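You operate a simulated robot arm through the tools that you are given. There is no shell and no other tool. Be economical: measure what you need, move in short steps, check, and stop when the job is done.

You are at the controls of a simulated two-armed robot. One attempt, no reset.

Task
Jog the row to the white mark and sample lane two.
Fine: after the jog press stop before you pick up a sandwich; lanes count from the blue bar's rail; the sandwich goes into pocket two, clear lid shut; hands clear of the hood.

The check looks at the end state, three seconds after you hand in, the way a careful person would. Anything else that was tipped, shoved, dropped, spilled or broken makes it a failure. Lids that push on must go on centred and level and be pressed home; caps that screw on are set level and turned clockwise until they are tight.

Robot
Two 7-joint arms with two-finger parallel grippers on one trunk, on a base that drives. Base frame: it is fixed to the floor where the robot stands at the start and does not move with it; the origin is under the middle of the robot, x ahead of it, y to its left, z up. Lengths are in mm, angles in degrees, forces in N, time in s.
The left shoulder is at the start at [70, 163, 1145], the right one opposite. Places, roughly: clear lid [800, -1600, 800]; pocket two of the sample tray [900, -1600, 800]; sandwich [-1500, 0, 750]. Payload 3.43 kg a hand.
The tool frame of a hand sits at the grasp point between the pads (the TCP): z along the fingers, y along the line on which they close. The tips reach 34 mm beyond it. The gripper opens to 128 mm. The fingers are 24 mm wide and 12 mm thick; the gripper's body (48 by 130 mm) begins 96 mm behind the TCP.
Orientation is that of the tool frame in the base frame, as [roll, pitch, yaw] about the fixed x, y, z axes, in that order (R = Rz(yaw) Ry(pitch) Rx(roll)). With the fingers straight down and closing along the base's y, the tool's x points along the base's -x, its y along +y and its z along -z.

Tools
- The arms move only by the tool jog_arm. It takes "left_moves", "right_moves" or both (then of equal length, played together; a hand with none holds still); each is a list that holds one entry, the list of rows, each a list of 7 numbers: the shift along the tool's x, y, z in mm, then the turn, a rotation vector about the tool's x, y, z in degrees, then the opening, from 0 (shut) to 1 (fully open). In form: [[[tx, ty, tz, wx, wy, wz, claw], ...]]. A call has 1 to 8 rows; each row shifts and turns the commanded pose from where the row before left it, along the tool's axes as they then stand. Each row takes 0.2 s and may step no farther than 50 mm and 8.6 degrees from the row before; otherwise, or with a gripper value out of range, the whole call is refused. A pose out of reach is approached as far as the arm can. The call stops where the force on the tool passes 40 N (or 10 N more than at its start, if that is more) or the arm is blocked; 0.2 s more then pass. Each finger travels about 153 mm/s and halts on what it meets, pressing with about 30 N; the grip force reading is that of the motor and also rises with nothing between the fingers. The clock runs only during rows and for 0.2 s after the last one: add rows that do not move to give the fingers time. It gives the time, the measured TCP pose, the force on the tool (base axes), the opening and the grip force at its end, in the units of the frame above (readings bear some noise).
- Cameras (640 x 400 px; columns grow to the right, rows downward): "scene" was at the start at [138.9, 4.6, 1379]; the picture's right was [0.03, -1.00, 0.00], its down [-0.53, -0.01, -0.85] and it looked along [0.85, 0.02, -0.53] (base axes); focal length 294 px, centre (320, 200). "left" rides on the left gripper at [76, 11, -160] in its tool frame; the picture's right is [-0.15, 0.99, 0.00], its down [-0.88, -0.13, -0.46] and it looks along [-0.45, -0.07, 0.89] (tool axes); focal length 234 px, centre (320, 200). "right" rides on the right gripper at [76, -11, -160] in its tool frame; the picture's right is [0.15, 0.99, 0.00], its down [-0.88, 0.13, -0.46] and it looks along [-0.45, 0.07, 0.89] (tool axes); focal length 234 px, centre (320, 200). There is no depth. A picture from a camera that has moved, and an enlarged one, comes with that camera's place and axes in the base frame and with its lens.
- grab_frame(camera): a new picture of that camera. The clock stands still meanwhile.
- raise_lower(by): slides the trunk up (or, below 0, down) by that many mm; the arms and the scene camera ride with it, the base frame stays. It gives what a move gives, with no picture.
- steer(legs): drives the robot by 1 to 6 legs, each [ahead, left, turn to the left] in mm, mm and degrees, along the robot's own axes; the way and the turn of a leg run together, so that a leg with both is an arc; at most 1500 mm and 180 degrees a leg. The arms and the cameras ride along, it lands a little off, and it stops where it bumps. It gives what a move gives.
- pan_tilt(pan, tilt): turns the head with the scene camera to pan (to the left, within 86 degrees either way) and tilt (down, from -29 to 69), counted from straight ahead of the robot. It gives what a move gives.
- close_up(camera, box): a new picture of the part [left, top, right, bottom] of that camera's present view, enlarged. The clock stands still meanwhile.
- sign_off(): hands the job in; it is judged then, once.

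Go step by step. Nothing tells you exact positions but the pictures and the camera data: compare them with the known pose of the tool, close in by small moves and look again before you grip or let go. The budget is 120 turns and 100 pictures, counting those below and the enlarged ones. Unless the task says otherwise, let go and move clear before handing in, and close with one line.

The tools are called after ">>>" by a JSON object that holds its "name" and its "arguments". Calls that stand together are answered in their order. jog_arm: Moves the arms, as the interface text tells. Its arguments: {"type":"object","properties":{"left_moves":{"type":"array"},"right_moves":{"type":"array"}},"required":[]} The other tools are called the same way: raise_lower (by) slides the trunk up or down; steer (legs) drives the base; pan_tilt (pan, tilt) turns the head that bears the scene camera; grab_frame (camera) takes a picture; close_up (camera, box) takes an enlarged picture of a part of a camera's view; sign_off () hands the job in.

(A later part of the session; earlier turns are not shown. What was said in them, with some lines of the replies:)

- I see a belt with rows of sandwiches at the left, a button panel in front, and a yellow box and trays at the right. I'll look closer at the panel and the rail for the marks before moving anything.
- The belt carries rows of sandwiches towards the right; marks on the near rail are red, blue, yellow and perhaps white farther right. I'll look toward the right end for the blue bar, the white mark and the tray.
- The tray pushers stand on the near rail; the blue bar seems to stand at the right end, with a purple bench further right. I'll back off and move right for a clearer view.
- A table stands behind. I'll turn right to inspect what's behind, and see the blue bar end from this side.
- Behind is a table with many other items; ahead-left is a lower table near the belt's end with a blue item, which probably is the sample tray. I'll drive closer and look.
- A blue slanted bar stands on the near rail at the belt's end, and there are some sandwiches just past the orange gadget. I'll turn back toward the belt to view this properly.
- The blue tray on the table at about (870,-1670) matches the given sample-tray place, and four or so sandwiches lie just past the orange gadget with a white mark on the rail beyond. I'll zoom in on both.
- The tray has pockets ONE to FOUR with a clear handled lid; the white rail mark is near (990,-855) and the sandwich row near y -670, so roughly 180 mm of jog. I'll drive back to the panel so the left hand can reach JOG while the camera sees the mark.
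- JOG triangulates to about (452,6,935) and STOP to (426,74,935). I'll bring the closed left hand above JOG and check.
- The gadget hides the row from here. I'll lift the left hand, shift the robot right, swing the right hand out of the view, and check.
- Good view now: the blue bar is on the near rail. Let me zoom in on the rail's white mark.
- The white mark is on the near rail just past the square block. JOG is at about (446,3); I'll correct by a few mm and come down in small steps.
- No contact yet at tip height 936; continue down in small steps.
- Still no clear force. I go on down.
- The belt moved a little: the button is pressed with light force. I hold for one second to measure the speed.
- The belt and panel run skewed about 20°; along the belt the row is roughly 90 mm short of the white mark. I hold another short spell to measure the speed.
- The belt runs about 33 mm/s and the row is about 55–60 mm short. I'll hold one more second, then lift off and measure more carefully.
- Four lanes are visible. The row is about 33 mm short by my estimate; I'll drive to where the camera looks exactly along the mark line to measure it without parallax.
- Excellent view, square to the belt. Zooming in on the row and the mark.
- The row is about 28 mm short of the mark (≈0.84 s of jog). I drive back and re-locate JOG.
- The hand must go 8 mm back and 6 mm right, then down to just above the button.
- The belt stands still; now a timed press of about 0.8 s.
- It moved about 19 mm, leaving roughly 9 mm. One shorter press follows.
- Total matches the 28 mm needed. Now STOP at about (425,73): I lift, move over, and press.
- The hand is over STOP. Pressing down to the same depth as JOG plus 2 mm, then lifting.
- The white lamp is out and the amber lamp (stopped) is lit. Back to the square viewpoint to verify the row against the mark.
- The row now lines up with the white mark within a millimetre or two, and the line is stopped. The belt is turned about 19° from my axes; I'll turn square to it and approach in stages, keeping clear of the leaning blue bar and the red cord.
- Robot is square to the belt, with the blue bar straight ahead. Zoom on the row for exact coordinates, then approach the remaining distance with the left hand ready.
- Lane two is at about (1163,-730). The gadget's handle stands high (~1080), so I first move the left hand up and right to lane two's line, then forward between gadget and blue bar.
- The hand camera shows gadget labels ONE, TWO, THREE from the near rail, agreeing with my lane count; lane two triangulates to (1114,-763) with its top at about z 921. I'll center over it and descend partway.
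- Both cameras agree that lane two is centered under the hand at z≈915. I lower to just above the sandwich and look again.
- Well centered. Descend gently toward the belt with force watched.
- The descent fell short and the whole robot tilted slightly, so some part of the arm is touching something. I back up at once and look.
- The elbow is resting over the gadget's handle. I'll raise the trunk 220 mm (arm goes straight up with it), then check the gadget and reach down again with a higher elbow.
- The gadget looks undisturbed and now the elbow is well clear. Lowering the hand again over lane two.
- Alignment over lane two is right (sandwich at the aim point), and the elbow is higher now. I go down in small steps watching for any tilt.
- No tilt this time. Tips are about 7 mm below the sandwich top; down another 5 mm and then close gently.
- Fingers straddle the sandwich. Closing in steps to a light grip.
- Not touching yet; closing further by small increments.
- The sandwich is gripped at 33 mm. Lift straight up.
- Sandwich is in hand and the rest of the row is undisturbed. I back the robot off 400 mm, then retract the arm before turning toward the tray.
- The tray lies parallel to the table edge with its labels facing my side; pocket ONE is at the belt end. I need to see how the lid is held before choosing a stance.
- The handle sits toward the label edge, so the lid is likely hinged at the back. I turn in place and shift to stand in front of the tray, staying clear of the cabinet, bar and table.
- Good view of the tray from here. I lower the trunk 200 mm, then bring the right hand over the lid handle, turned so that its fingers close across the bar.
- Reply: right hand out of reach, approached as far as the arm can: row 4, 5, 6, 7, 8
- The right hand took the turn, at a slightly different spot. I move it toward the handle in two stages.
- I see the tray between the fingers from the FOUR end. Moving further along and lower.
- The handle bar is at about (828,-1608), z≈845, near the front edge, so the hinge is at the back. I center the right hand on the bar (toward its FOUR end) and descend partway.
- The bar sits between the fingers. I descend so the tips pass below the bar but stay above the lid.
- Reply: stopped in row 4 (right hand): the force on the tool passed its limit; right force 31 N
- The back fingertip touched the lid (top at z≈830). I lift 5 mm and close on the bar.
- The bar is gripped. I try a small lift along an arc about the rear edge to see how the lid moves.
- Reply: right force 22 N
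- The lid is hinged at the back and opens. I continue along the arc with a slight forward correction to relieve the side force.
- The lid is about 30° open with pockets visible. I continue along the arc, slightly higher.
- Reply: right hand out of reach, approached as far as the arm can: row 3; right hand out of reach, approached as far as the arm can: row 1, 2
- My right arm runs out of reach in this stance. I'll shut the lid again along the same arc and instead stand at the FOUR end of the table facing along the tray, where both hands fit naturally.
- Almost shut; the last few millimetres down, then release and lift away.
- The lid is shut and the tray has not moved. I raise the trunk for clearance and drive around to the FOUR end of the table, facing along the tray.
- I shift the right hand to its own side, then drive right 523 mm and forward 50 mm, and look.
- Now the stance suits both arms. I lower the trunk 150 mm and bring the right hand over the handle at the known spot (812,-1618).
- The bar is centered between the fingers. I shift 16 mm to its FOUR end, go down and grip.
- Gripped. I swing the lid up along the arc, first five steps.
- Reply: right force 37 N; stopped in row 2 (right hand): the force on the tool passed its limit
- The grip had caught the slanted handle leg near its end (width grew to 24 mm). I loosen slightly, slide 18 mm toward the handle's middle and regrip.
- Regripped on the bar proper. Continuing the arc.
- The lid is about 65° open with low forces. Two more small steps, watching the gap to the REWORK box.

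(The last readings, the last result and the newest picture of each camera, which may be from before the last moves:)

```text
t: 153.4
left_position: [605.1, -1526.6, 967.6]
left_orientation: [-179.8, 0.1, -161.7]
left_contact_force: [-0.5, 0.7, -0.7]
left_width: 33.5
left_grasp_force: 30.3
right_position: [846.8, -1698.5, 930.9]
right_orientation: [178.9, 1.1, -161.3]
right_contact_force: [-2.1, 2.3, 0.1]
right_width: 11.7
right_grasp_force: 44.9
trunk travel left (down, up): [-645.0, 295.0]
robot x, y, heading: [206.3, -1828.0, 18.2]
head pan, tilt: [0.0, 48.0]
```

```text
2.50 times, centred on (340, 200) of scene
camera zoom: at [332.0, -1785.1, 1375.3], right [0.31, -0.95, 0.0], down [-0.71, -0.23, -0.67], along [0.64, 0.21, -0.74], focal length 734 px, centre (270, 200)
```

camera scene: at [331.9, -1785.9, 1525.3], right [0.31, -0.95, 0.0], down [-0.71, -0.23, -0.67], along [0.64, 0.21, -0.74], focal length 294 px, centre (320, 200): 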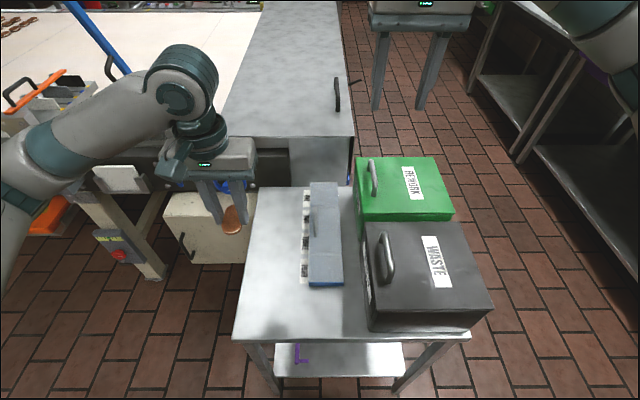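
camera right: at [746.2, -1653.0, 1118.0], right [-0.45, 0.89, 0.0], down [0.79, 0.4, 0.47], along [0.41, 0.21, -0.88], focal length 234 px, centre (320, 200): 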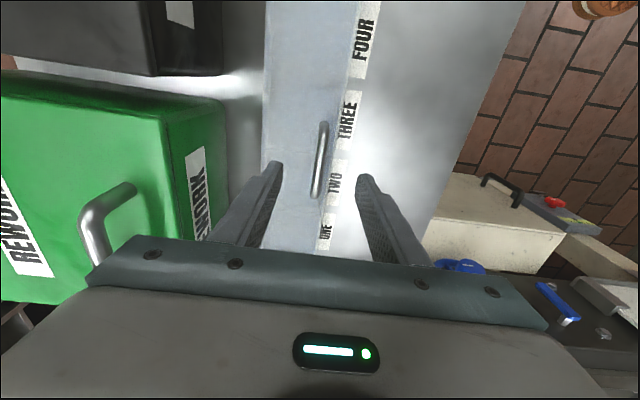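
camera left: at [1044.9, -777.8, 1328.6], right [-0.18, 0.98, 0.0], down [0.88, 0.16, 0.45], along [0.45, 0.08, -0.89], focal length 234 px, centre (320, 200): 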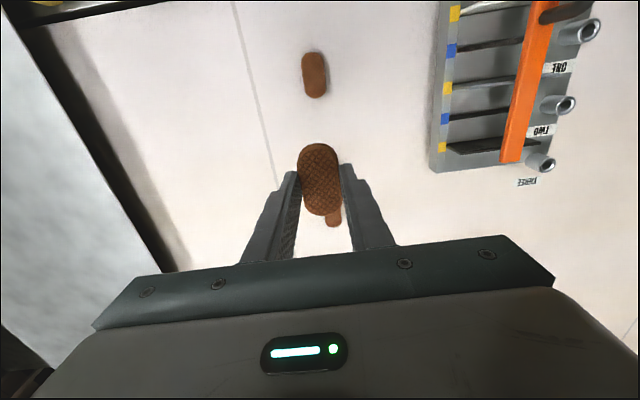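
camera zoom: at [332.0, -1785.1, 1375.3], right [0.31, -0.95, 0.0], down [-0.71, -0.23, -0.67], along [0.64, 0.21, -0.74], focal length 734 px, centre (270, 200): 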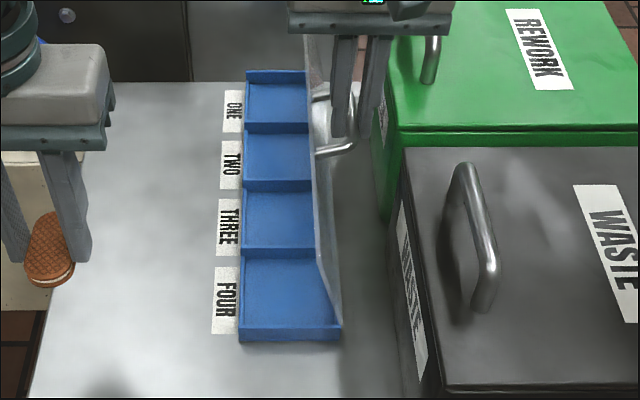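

The lid stands nearly upright, held by the right hand. Now the left hand: pocket two's center is about (884,-1615). I move it forward along the front, tilt it 6° away from the right hand, then sideways over the pocket.

>>> {"name": "jog_arm", "arguments": {"left_moves": [[[-40, 0, -3, 0, 0, 0, 0.2], [-40, 0, -3, 0, 0, 0, 0.2], [-40, 0, -3, 0, 0, 0, 0.2], [-40, 0, -3, 0, 0, 0, 0.2], [-40, 0, -3, 0, 0, 0, 0.2], [-38, 0, 0, 0, 0, 0, 0.2], [0, 0, 0, 0, 6, 0, 0.2], [0, -40, 0, 0, 0, 0, 0.2]]]}}

>>> {"name": "grab_frame", "arguments": {"camera": "scene"}}

```text
t: 155.2
left_position: [843.9, -1492.1, 986.9]
left_orientation: [179.9, -6.1, -161.7]
left_contact_force: [0.5, 0.3, 0.1]
left_width: 33.5
left_grasp_force: 30.0
right_position: [847.5, -1699.3, 931.0]
right_orientation: [178.7, 1.1, -161.3]
right_contact_force: [-7.8, -1.2, -4.2]
right_width: 11.5
right_grasp_force: 44.5
trunk travel left (down, up): [-645.0, 295.0]
robot x, y, heading: [211.2, -1832.0, 18.3]
head pan, tilt: [0.0, 48.0]
```

```text
11 pictures are left
camera scene: at [332.7, -1787.5, 1375.3], right [0.31, -0.95, 0.0], down [-0.71, -0.23, -0.67], along [0.64, 0.21, -0.74], focal length 294 px, centre (320, 200)
```

scene: 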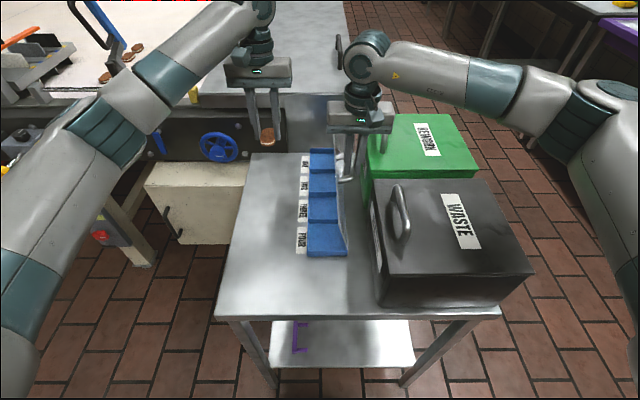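

The arms have room. I slide the left hand the remaining 127 mm over pocket two and check.

>>> {"name": "jog_arm", "arguments": {"left_moves": [[[0, -42, 0, 0, 0, 0, 0.2], [0, -42, 0, 0, 0, 0, 0.2], [0, -43, 0, 0, 0, 0, 0.2], [0, 0, 0, 0, 0, 0, 0.2]]]}}

>>> {"name": "close_up", "arguments": {"camera": "scene", "box": [240, 60, 420, 240]}}

>>> {"name": "grab_frame", "arguments": {"camera": "left"}}

```text
t: 156.2
left_position: [882.8, -1610.1, 984.6]
left_orientation: [-179.9, -6.0, -161.8]
left_contact_force: [0.7, 0.1, -0.9]
left_width: 33.4
left_grasp_force: 29.7
right_position: [845.8, -1699.5, 931.1]
right_orientation: [179.0, 1.1, -161.4]
right_contact_force: [-7.5, -3.0, -4.6]
right_width: 11.5
right_grasp_force: 45.1
trunk travel left (down, up): [-645.0, 295.0]
robot x, y, heading: [208.7, -1830.1, 18.0]
head pan, tilt: [0.0, 48.0]
```

```text
2.22 times, centred on (330, 150) of scene
camera zoom: at [331.3, -1784.5, 1375.4], right [0.31, -0.95, 0.0], down [-0.71, -0.23, -0.67], along [0.64, 0.21, -0.74], focal length 653 px, centre (298, 311)
```

zoom: 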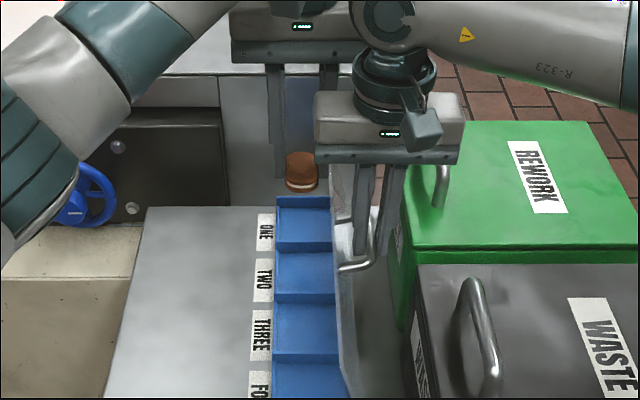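

```text
9 pictures are left
camera left: at [824.8, -1618.7, 1150.3], right [-0.17, 0.98, -0.02], down [0.92, 0.17, 0.36], along [0.36, 0.05, -0.93], focal length 234 px, centre (320, 200)
```

left: 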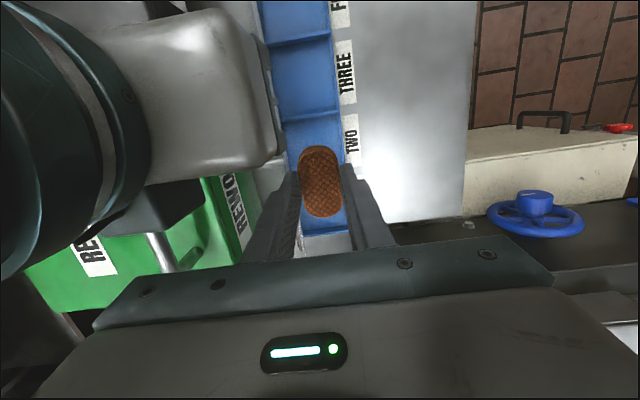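

Pocket two is under the hand. I lean the hand 8° back toward the front to keep its camera clear of the right hand, correct a few mm, and descend most of the way straight down.

>>> {"name": "jog_arm", "arguments": {"left_moves": [[[4, -3, 0, 8, 0, 0, 0.2], [-4.2, 5.6, 39.4, 0, 0, 0, 0.2], [-4.2, 5.6, 39.4, 0, 0, 0, 0.2], [-2.1, 2.8, 19.7, 0, 0, 0, 0.2], [0, 0, 0, 0, 0, 0, 0.2]]]}}

>>> {"name": "grab_frame", "arguments": {"camera": "left"}}

>>> {"name": "close_up", "arguments": {"camera": "scene", "box": [260, 90, 400, 230]}}

```text
t: 156.9
left_position: [879.3, -1612.2, 948.5]
left_orientation: [-171.5, -5.8, -161.8]
left_contact_force: [-4.4, 1.4, 4.7]
left_width: 33.6
left_grasp_force: 30.1
right_position: [845.2, -1699.8, 930.5]
right_orientation: [178.8, 1.1, -161.2]
right_contact_force: [-0.6, -0.3, -1.0]
right_width: 11.4
right_grasp_force: 45.2
trunk travel left (down, up): [-645.0, 295.0]
robot x, y, heading: [208.7, -1828.9, 18.2]
head pan, tilt: [0.0, 48.0]
stopped in row 3 (left hand): the force on the tool passed its limit (the readings are from after the stop); the commanded pose is now the measured one
```

```text
8 pictures are left
camera left: at [813.8, -1599.0, 1110.2], right [-0.18, 0.97, -0.16], down [0.9, 0.23, 0.38], along [0.4, -0.07, -0.91], focal length 234 px, centre (320, 200)
```

left: 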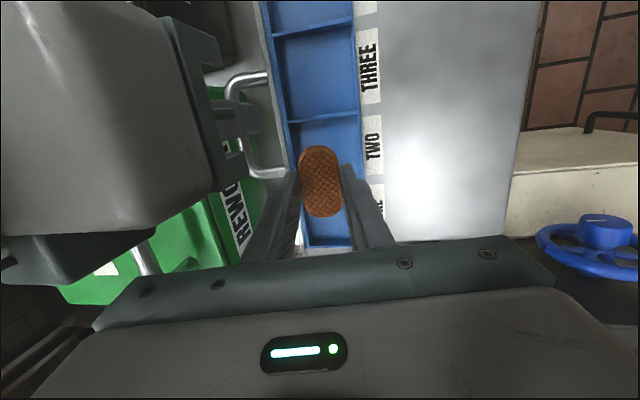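

```text
2.86 times, centred on (330, 160) of scene
camera zoom: at [331.4, -1785.6, 1375.6], right [0.31, -0.95, 0.0], down [-0.71, -0.23, -0.67], along [0.64, 0.21, -0.74], focal length 839 px, centre (291, 314)
```

zoom: 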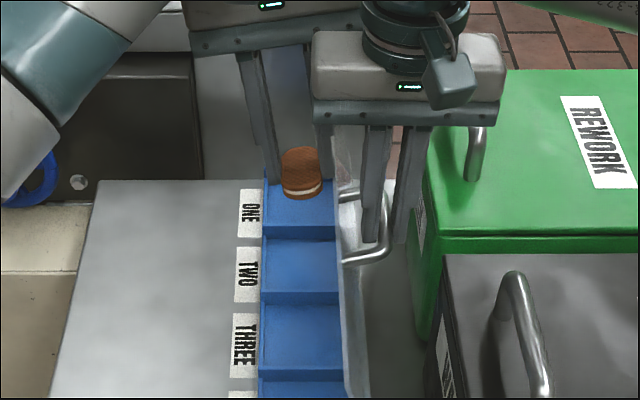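

The back finger likely touched the leaning lid's edge. I shift the left hand 7 mm toward the front and reduce the lean, then continue down in small steps.

>>> {"name": "jog_arm", "arguments": {"left_moves": [[[0, 7, -6, 0, 0, 0, 0.2], [0, 0, 0, -5, 0, 0, 0.2], [-1.6, 0.8, 15, 0, 0, 0, 0.2], [-1.6, 0.8, 15, 0, 0, 0, 0.2], [0, 0, 0, 0, 0, 0, 0.2]]]}}

```text
t: 158.1
left_position: [879.7, -1603.5, 922.4]
left_orientation: [-176.5, -5.8, -162.0]
left_contact_force: [-1.1, 0.4, -0.6]
left_width: 33.3
left_grasp_force: 30.0
right_position: [845.1, -1699.6, 930.9]
right_orientation: [178.9, 1.2, -161.4]
right_contact_force: [-2.1, -1.9, 5.4]
right_width: 11.3
right_grasp_force: 45.3
trunk travel left (down, up): [-645.0, 295.0]
robot x, y, heading: [214.7, -1827.1, 18.4]
head pan, tilt: [0.0, 48.0]
```

That went clear. I drift back 7 mm toward pocket center while descending further.

>>> {"name": "jog_arm", "arguments": {"left_moves": [[[-1.6, -2, 15, 0, 0, 0, 0.2], [-1.6, -3, 15, 0, 0, 0, 0.2], [-1, -2, 10, 0, 0, 0, 0.2], [0, 0, 0, 0, 0, 0, 0.2]]]}}

>>> {"name": "grab_frame", "arguments": {"camera": "left"}}

>>> {"name": "close_up", "arguments": {"camera": "scene", "box": [260, 90, 400, 230]}}

```text
t: 159.1
left_position: [883.8, -1610.7, 880.5]
left_orientation: [-176.7, -5.8, -161.8]
left_contact_force: [-0.4, 5.7, 3.3]
left_width: 33.4
left_grasp_force: 29.7
right_position: [846.7, -1699.7, 931.3]
right_orientation: [179.0, 1.1, -161.5]
right_contact_force: [-1.0, -7.5, 4.8]
right_width: 11.4
right_grasp_force: 44.5
trunk travel left (down, up): [-645.0, 295.0]
robot x, y, heading: [211.2, -1826.9, 18.3]
head pan, tilt: [0.0, 48.0]
```

```text
6 pictures are left
camera left: at [820.5, -1611.2, 1046.0], right [-0.18, 0.98, -0.07], down [0.91, 0.19, 0.37], along [0.38, 0.0, -0.93], focal length 234 px, centre (320, 200)
```

left: 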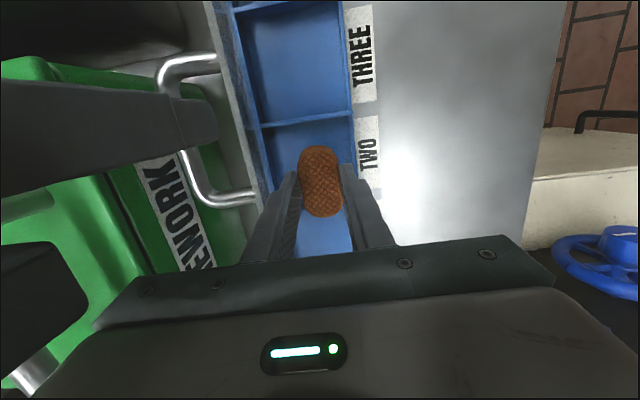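

```text
2.86 times, centred on (330, 160) of scene
camera zoom: at [331.2, -1785.6, 1375.4], right [0.31, -0.95, 0.0], down [-0.71, -0.23, -0.67], along [0.64, 0.21, -0.74], focal length 839 px, centre (291, 314)
```

zoom: 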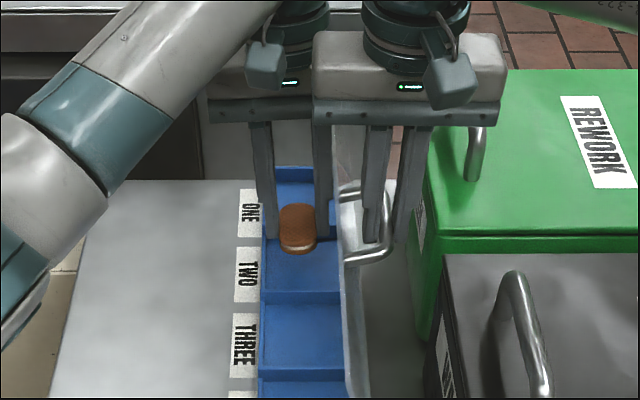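

The sandwich hangs over pocket two. I shift 8 mm away from the ONE divider and 3 mm off the lid, then go down in small steps until it touches the floor.

>>> {"name": "jog_arm", "arguments": {"left_moves": [[[8, 3, 0, 0, 0, 0, 0.2], [-1.2, 0.6, 12, 0, 0, 0, 0.2], [-1, 0.5, 10, 0, 0, 0, 0.2], [0, 0, 0, 0, 0, 0, 0.2]]]}}

>>> {"name": "jog_arm", "arguments": {"left_moves": [[[-0.4, 0.2, 4, 0, 0, 0, 0.2], [-0.4, 0.2, 4, 0, 0, 0, 0.2], [0, 0, 0, 0, 0, 0, 0.2]]]}}

```text
t: 160.1
left_position: [872.5, -1613.4, 861.4]
left_orientation: [-176.6, -5.8, -162.0]
left_contact_force: [-0.4, 0.5, 0.2]
left_width: 33.2
left_grasp_force: 29.5
right_position: [845.5, -1698.8, 930.2]
right_orientation: [178.9, 1.1, -161.5]
right_contact_force: [-1.6, -3.2, 5.8]
right_width: 11.3
right_grasp_force: 44.9
trunk travel left (down, up): [-645.0, 295.0]
robot x, y, heading: [210.0, -1830.5, 18.2]
head pan, tilt: [0.0, 48.0]
```

```text
t: 160.9
left_position: [871.7, -1613.7, 851.7]
left_orientation: [-176.6, -5.8, -161.9]
left_contact_force: [0.1, 0.1, -0.4]
left_width: 33.2
left_grasp_force: 29.9
right_position: [844.4, -1699.0, 929.6]
right_orientation: [179.0, 1.1, -161.4]
right_contact_force: [-3.0, -1.7, 6.2]
right_width: 11.7
right_grasp_force: 45.0
trunk travel left (down, up): [-645.0, 295.0]
robot x, y, heading: [212.7, -1828.9, 18.5]
head pan, tilt: [0.0, 48.0]
```

No contact yet; further down.

>>> {"name": "jog_arm", "arguments": {"left_moves": [[[-0.4, 0.2, 4, 0, 0, 0, 0.2], [0, 0, 0, 0, 0, 0, 0.2]]]}}

>>> {"name": "jog_arm", "arguments": {"left_moves": [[[-0.3, 0.1, 3, 0, 0, 0, 0.2], [0, 0, 0, 0, 0, 0, 0.2]]]}}

>>> {"name": "close_up", "arguments": {"camera": "scene", "box": [280, 120, 380, 230]}}

```text
t: 161.5
left_position: [872.4, -1614.3, 848.1]
left_orientation: [-176.6, -5.8, -161.9]
left_contact_force: [-0.3, 0.7, 0.5]
left_width: 33.5
left_grasp_force: 29.9
right_position: [846.1, -1698.2, 929.7]
right_orientation: [178.9, 1.2, -161.4]
right_contact_force: [-1.9, -1.3, 5.7]
right_width: 11.5
right_grasp_force: 45.3
trunk travel left (down, up): [-645.0, 295.0]
robot x, y, heading: [209.9, -1828.2, 18.4]
head pan, tilt: [0.0, 48.0]
```

```text
t: 162.1
left_position: [873.3, -1614.3, 847.6]
left_orientation: [-176.7, -5.6, -161.9]
left_contact_force: [0.0, 2.2, 17.7]
left_width: 33.5
left_grasp_force: 30.1
right_position: [846.4, -1698.9, 930.2]
right_orientation: [178.9, 1.1, -161.6]
right_contact_force: [2.4, 1.6, -1.1]
right_width: 11.4
right_grasp_force: 45.0
trunk travel left (down, up): [-645.0, 295.0]
robot x, y, heading: [213.1, -1831.1, 18.2]
head pan, tilt: [0.0, 48.0]
```

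```text
3.64 times, centred on (330, 175) of scene
camera zoom: at [331.0, -1785.5, 1375.6], right [0.31, -0.95, 0.0], down [-0.7, -0.23, -0.67], along [0.64, 0.21, -0.74], focal length 1068 px, centre (284, 291)
```

zoom: 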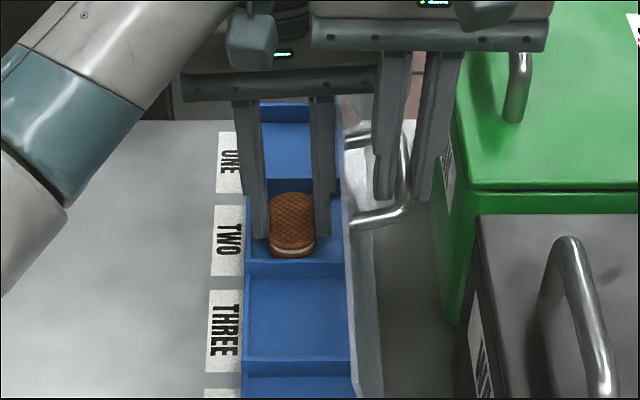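

The sandwich rests on the floor of pocket two. I relieve 1 mm, open slightly, and lift straight out.

>>> {"name": "jog_arm", "arguments": {"left_moves": [[[0, 0, -1.5, 0, 0, 0, 0.2], [0, 0, 0, 0, 0, 0, 0.3], [0, 0, 0, 0, 0, 0, 0.34], [0, 0, 0, 0, 0, 0, 0.34]]]}}

>>> {"name": "jog_arm", "arguments": {"left_moves": [[[2, -0.5, -20, 0, 0, 0, 0.34], [3, 0, -30, 0, 0, 0, 0.34], [4, 2, -40, 0, 0, 0, 0.34], [4, 2, -40, 0, 0, 0, 0.34], [3, 2, -30, 0, 0, 0, 0.34]]]}}

>>> {"name": "close_up", "arguments": {"camera": "scene", "box": [280, 120, 380, 230]}}

```text
t: 163.1
left_position: [871.9, -1614.5, 847.1]
left_orientation: [-176.6, -5.8, -161.7]
left_contact_force: [-4.3, 7.0, -4.6]
left_width: 38.9
left_grasp_force: 0.0
right_position: [847.7, -1701.1, 930.0]
right_orientation: [178.9, 1.0, -161.4]
right_contact_force: [-0.8, -11.6, 4.3]
right_width: 11.4
right_grasp_force: 45.3
trunk travel left (down, up): [-645.0, 295.0]
robot x, y, heading: [210.1, -1824.9, 18.3]
head pan, tilt: [0.0, 48.0]
```

```text
t: 164.3
left_position: [866.9, -1597.3, 1005.6]
left_orientation: [-176.6, -5.9, -161.9]
left_contact_force: [-0.6, 0.5, -0.2]
left_width: 43.8
left_grasp_force: 0.1
right_position: [845.5, -1698.1, 929.4]
right_orientation: [178.7, 1.2, -161.4]
right_contact_force: [-5.4, -0.3, 0.5]
right_width: 11.5
right_grasp_force: 45.1
trunk travel left (down, up): [-645.0, 295.0]
robot x, y, heading: [213.6, -1832.7, 18.4]
head pan, tilt: [0.0, 48.0]
```

```text
3.64 times, centred on (330, 175) of scene
camera zoom: at [331.8, -1785.3, 1375.2], right [0.31, -0.95, 0.0], down [-0.71, -0.23, -0.67], along [0.64, 0.21, -0.74], focal length 1068 px, centre (284, 291)
```

zoom: 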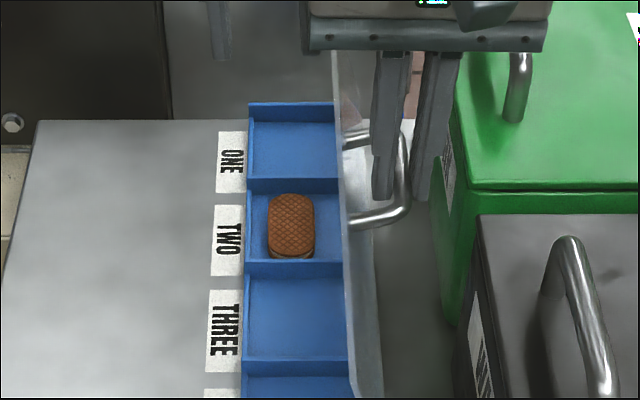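

The sandwich lies flat in pocket two. I take the left hand away to the front, then swing the lid shut in reverse.

>>> {"name": "jog_arm", "arguments": {"left_moves": [[[0, 42, -10, 0, 0, 0, 0.34], [0, 45, -10, 0, 0, 0, 0.34], [0, 45, 0, 0, 0, 0, 0.34], [0, 45, 0, 0, 0, 0, 0.34], [0, 20, 0, 0, 0, 0, 0.34]]]}}

>>> {"name": "jog_arm", "arguments": {"right_moves": [[[0, 8, -0.8, 0, 0, 0, 0.07], [0, 9.8, 0, 0, 0, 0, 0.07], [0, 9.8, 1.1, 0, 0, 0, 0.07], [0, 9.5, 2.3, 0, 0, 0, 0.07], [0, 9.2, 3.5, 0, 0, 0, 0.07], [0, 8.5, 4.6, 0, 0, 0, 0.07], [0, 0, 0, 0, 0, 0, 0.07]]]}}

>>> {"name": "jog_arm", "arguments": {"right_moves": [[[0, 6.8, 4.6, 0, 0, 0, 0.07], [0, 7.5, 6.4, 0, 0, 0, 0.07], [0, 6.7, 7.2, 0, 0, 0, 0.07], [0, 5.7, 8, 0, 0, 0, 0.07], [0, 0, 0, 0, 0, 0, 0.07]]]}}

```text
t: 165.5
left_position: [808.2, -1410.9, 1015.2]
left_orientation: [-176.7, -5.8, -162.0]
left_contact_force: [0.8, 0.0, -0.3]
left_width: 43.3
left_grasp_force: 0.1
right_position: [845.4, -1697.9, 929.8]
right_orientation: [179.0, 1.0, -161.3]
right_contact_force: [-6.8, 0.1, -2.8]
right_width: 11.2
right_grasp_force: 45.3
trunk travel left (down, up): [-645.0, 295.0]
robot x, y, heading: [210.5, -1826.6, 18.3]
head pan, tilt: [0.0, 48.0]
```

```text
t: 167.1
left_position: [809.3, -1411.3, 1015.4]
left_orientation: [-176.6, -5.8, -162.0]
left_contact_force: [0.6, 1.2, -0.1]
left_width: 43.4
left_grasp_force: 0.1
right_position: [829.5, -1648.1, 921.4]
right_orientation: [178.9, 1.1, -161.4]
right_contact_force: [-3.1, -2.7, -0.6]
right_width: 11.7
right_grasp_force: 45.2
trunk travel left (down, up): [-645.0, 295.0]
robot x, y, heading: [206.7, -1829.0, 17.9]
head pan, tilt: [0.0, 48.0]
```

```text
t: 168.3
left_position: [808.6, -1411.1, 1014.2]
left_orientation: [-176.6, -5.8, -161.9]
left_contact_force: [0.3, -0.3, -0.9]
left_width: 43.5
left_grasp_force: 0.1
right_position: [820.8, -1620.2, 893.6]
right_orientation: [178.9, 1.1, -161.4]
right_contact_force: [-2.6, -2.9, -0.1]
right_width: 11.5
right_grasp_force: 45.3
trunk travel left (down, up): [-645.0, 295.0]
robot x, y, heading: [209.2, -1827.1, 18.5]
head pan, tilt: [0.0, 48.0]
```

Forces are tiny. The last steps of the closing arc now, ending with a gentle press.

>>> {"name": "jog_arm", "arguments": {"right_moves": [[[0, 4.4, 8, 0, 0, 0, 0.07], [0, 2.7, 6.5, 0, 0, 0, 0.07], [0, 0.4, 2, 0, 0, 0, 0.07], [0, 0, 0, 0, 0, 0, 0.07]]]}}

>>> {"name": "close_up", "arguments": {"camera": "scene", "box": [280, 120, 400, 260]}}

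```text
t: 169.3
left_position: [807.7, -1412.4, 1017.0]
left_orientation: [-176.8, -5.6, -161.9]
left_contact_force: [-0.7, -0.2, -0.5]
left_width: 43.7
left_grasp_force: 0.1
right_position: [819.1, -1614.8, 882.1]
right_orientation: [178.8, 1.6, -161.5]
right_contact_force: [4.8, -12.8, 37.2]
right_width: 11.4
right_grasp_force: 45.0
trunk travel left (down, up): [-645.0, 295.0]
robot x, y, heading: [212.7, -1831.1, 18.1]
head pan, tilt: [0.0, 48.0]
```

```text
2.86 times, centred on (340, 190) of scene
camera zoom: at [329.2, -1788.6, 1376.1], right [0.31, -0.95, 0.0], down [-0.7, -0.23, -0.67], along [0.64, 0.21, -0.74], focal length 839 px, centre (263, 229)
```

zoom: 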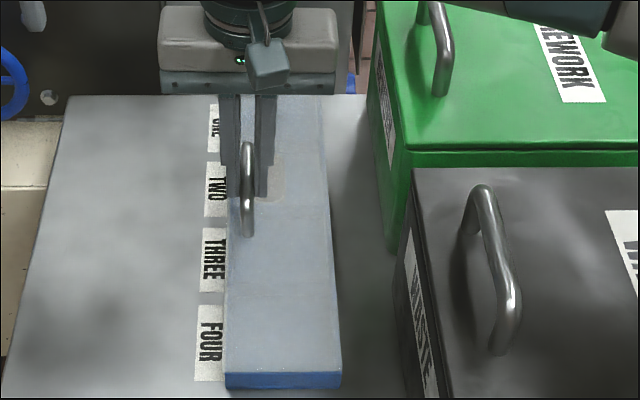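

The lid is shut and seated. I open the right hand, lift it clear, and back away.

>>> {"name": "jog_arm", "arguments": {"right_moves": [[[0, 0, 0, 0, 0, 0, 0.2], [0, 0, 0, 0, 0, 0, 0.4], [0, 0, 0, 0, 0, 0, 0.4], [0, 0, -30, 0, 0, 0, 0.4], [0, 0, -45, 0, 0, 0, 0.4], [0, 0, -45, 0, 0, 0, 0.4], [0, 0, -45, 0, 0, 0, 0.4], [0, 0, -45, 0, 0, 0, 0.4]]]}}

>>> {"name": "raise_lower", "arguments": {"by": 120}}

>>> {"name": "steer", "arguments": {"legs": [[-350, 0, 0]]}}

>>> {"name": "close_up", "arguments": {"camera": "scene", "box": [160, 0, 480, 200]}}

```text
t: 171.1
left_position: [808.3, -1410.7, 1014.9]
left_orientation: [-176.6, -5.9, -161.9]
left_contact_force: [0.4, 0.4, 0.7]
left_width: 43.5
left_grasp_force: 0.1
right_position: [817.4, -1616.5, 1091.5]
right_orientation: [179.0, 1.1, -161.4]
right_contact_force: [-0.8, 0.1, 1.3]
right_width: 51.3
right_grasp_force: 0.1
trunk travel left (down, up): [-645.0, 295.0]
robot x, y, heading: [215.1, -1829.0, 18.1]
head pan, tilt: [0.0, 48.0]
```

```text
t: 172.6
left_position: [809.4, -1411.3, 1133.3]
left_orientation: [-176.7, -5.7, -161.9]
left_contact_force: [1.0, -0.1, 0.6]
left_width: 43.5
left_grasp_force: 0.0
right_position: [820.0, -1617.5, 1209.0]
right_orientation: [178.9, 1.0, -161.5]
right_contact_force: [-0.3, 0.3, 0.0]
right_width: 51.1
right_grasp_force: 0.2
trunk travel left (down, up): [-765.0, 175.0]
robot x, y, heading: [214.9, -1827.4, 18.3]
head pan, tilt: [0.0, 48.0]
```

```text
t: 174.9
left_position: [483.2, -1518.6, 1133.7]
left_orientation: [-176.6, -5.9, -161.8]
left_contact_force: [0.7, 0.4, 0.7]
left_width: 43.6
left_grasp_force: 0.0
right_position: [493.4, -1725.3, 1210.4]
right_orientation: [178.9, 0.9, -161.5]
right_contact_force: [-0.5, 0.2, -0.2]
right_width: 51.0
right_grasp_force: 0.0
trunk travel left (down, up): [-765.0, 175.0]
robot x, y, heading: [-117.0, -1934.8, 18.4]
head pan, tilt: [0.0, 48.0]
```

```text
2.00 times, centred on (320, 100) of scene
camera zoom: at [6.6, -1892.7, 1495.1], right [0.31, -0.95, 0.0], down [-0.71, -0.23, -0.67], along [0.63, 0.21, -0.74], focal length 587 px, centre (320, 400)
```

zoom: 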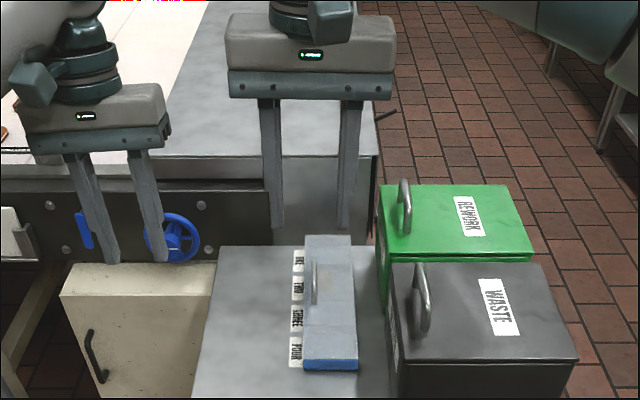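

The tray lid is shut with the sandwich in pocket two, the boxes are undisturbed, and both hands are empty and clear. Handing in.

>>> {"name": "sign_off", "arguments": {}}

```text
The job is handed in.
```

I jogged the row to the white mark (within about 2 mm by camera) and pressed STOP. I then put the lane-two sandwich in pocket two, shut the clear lid, and left both hands empty and clear. During the first reach, the left arm's elbow seems to have pressed on the orange unit beside the row. I backed off at once, and it looked undisturbed in later pictures.
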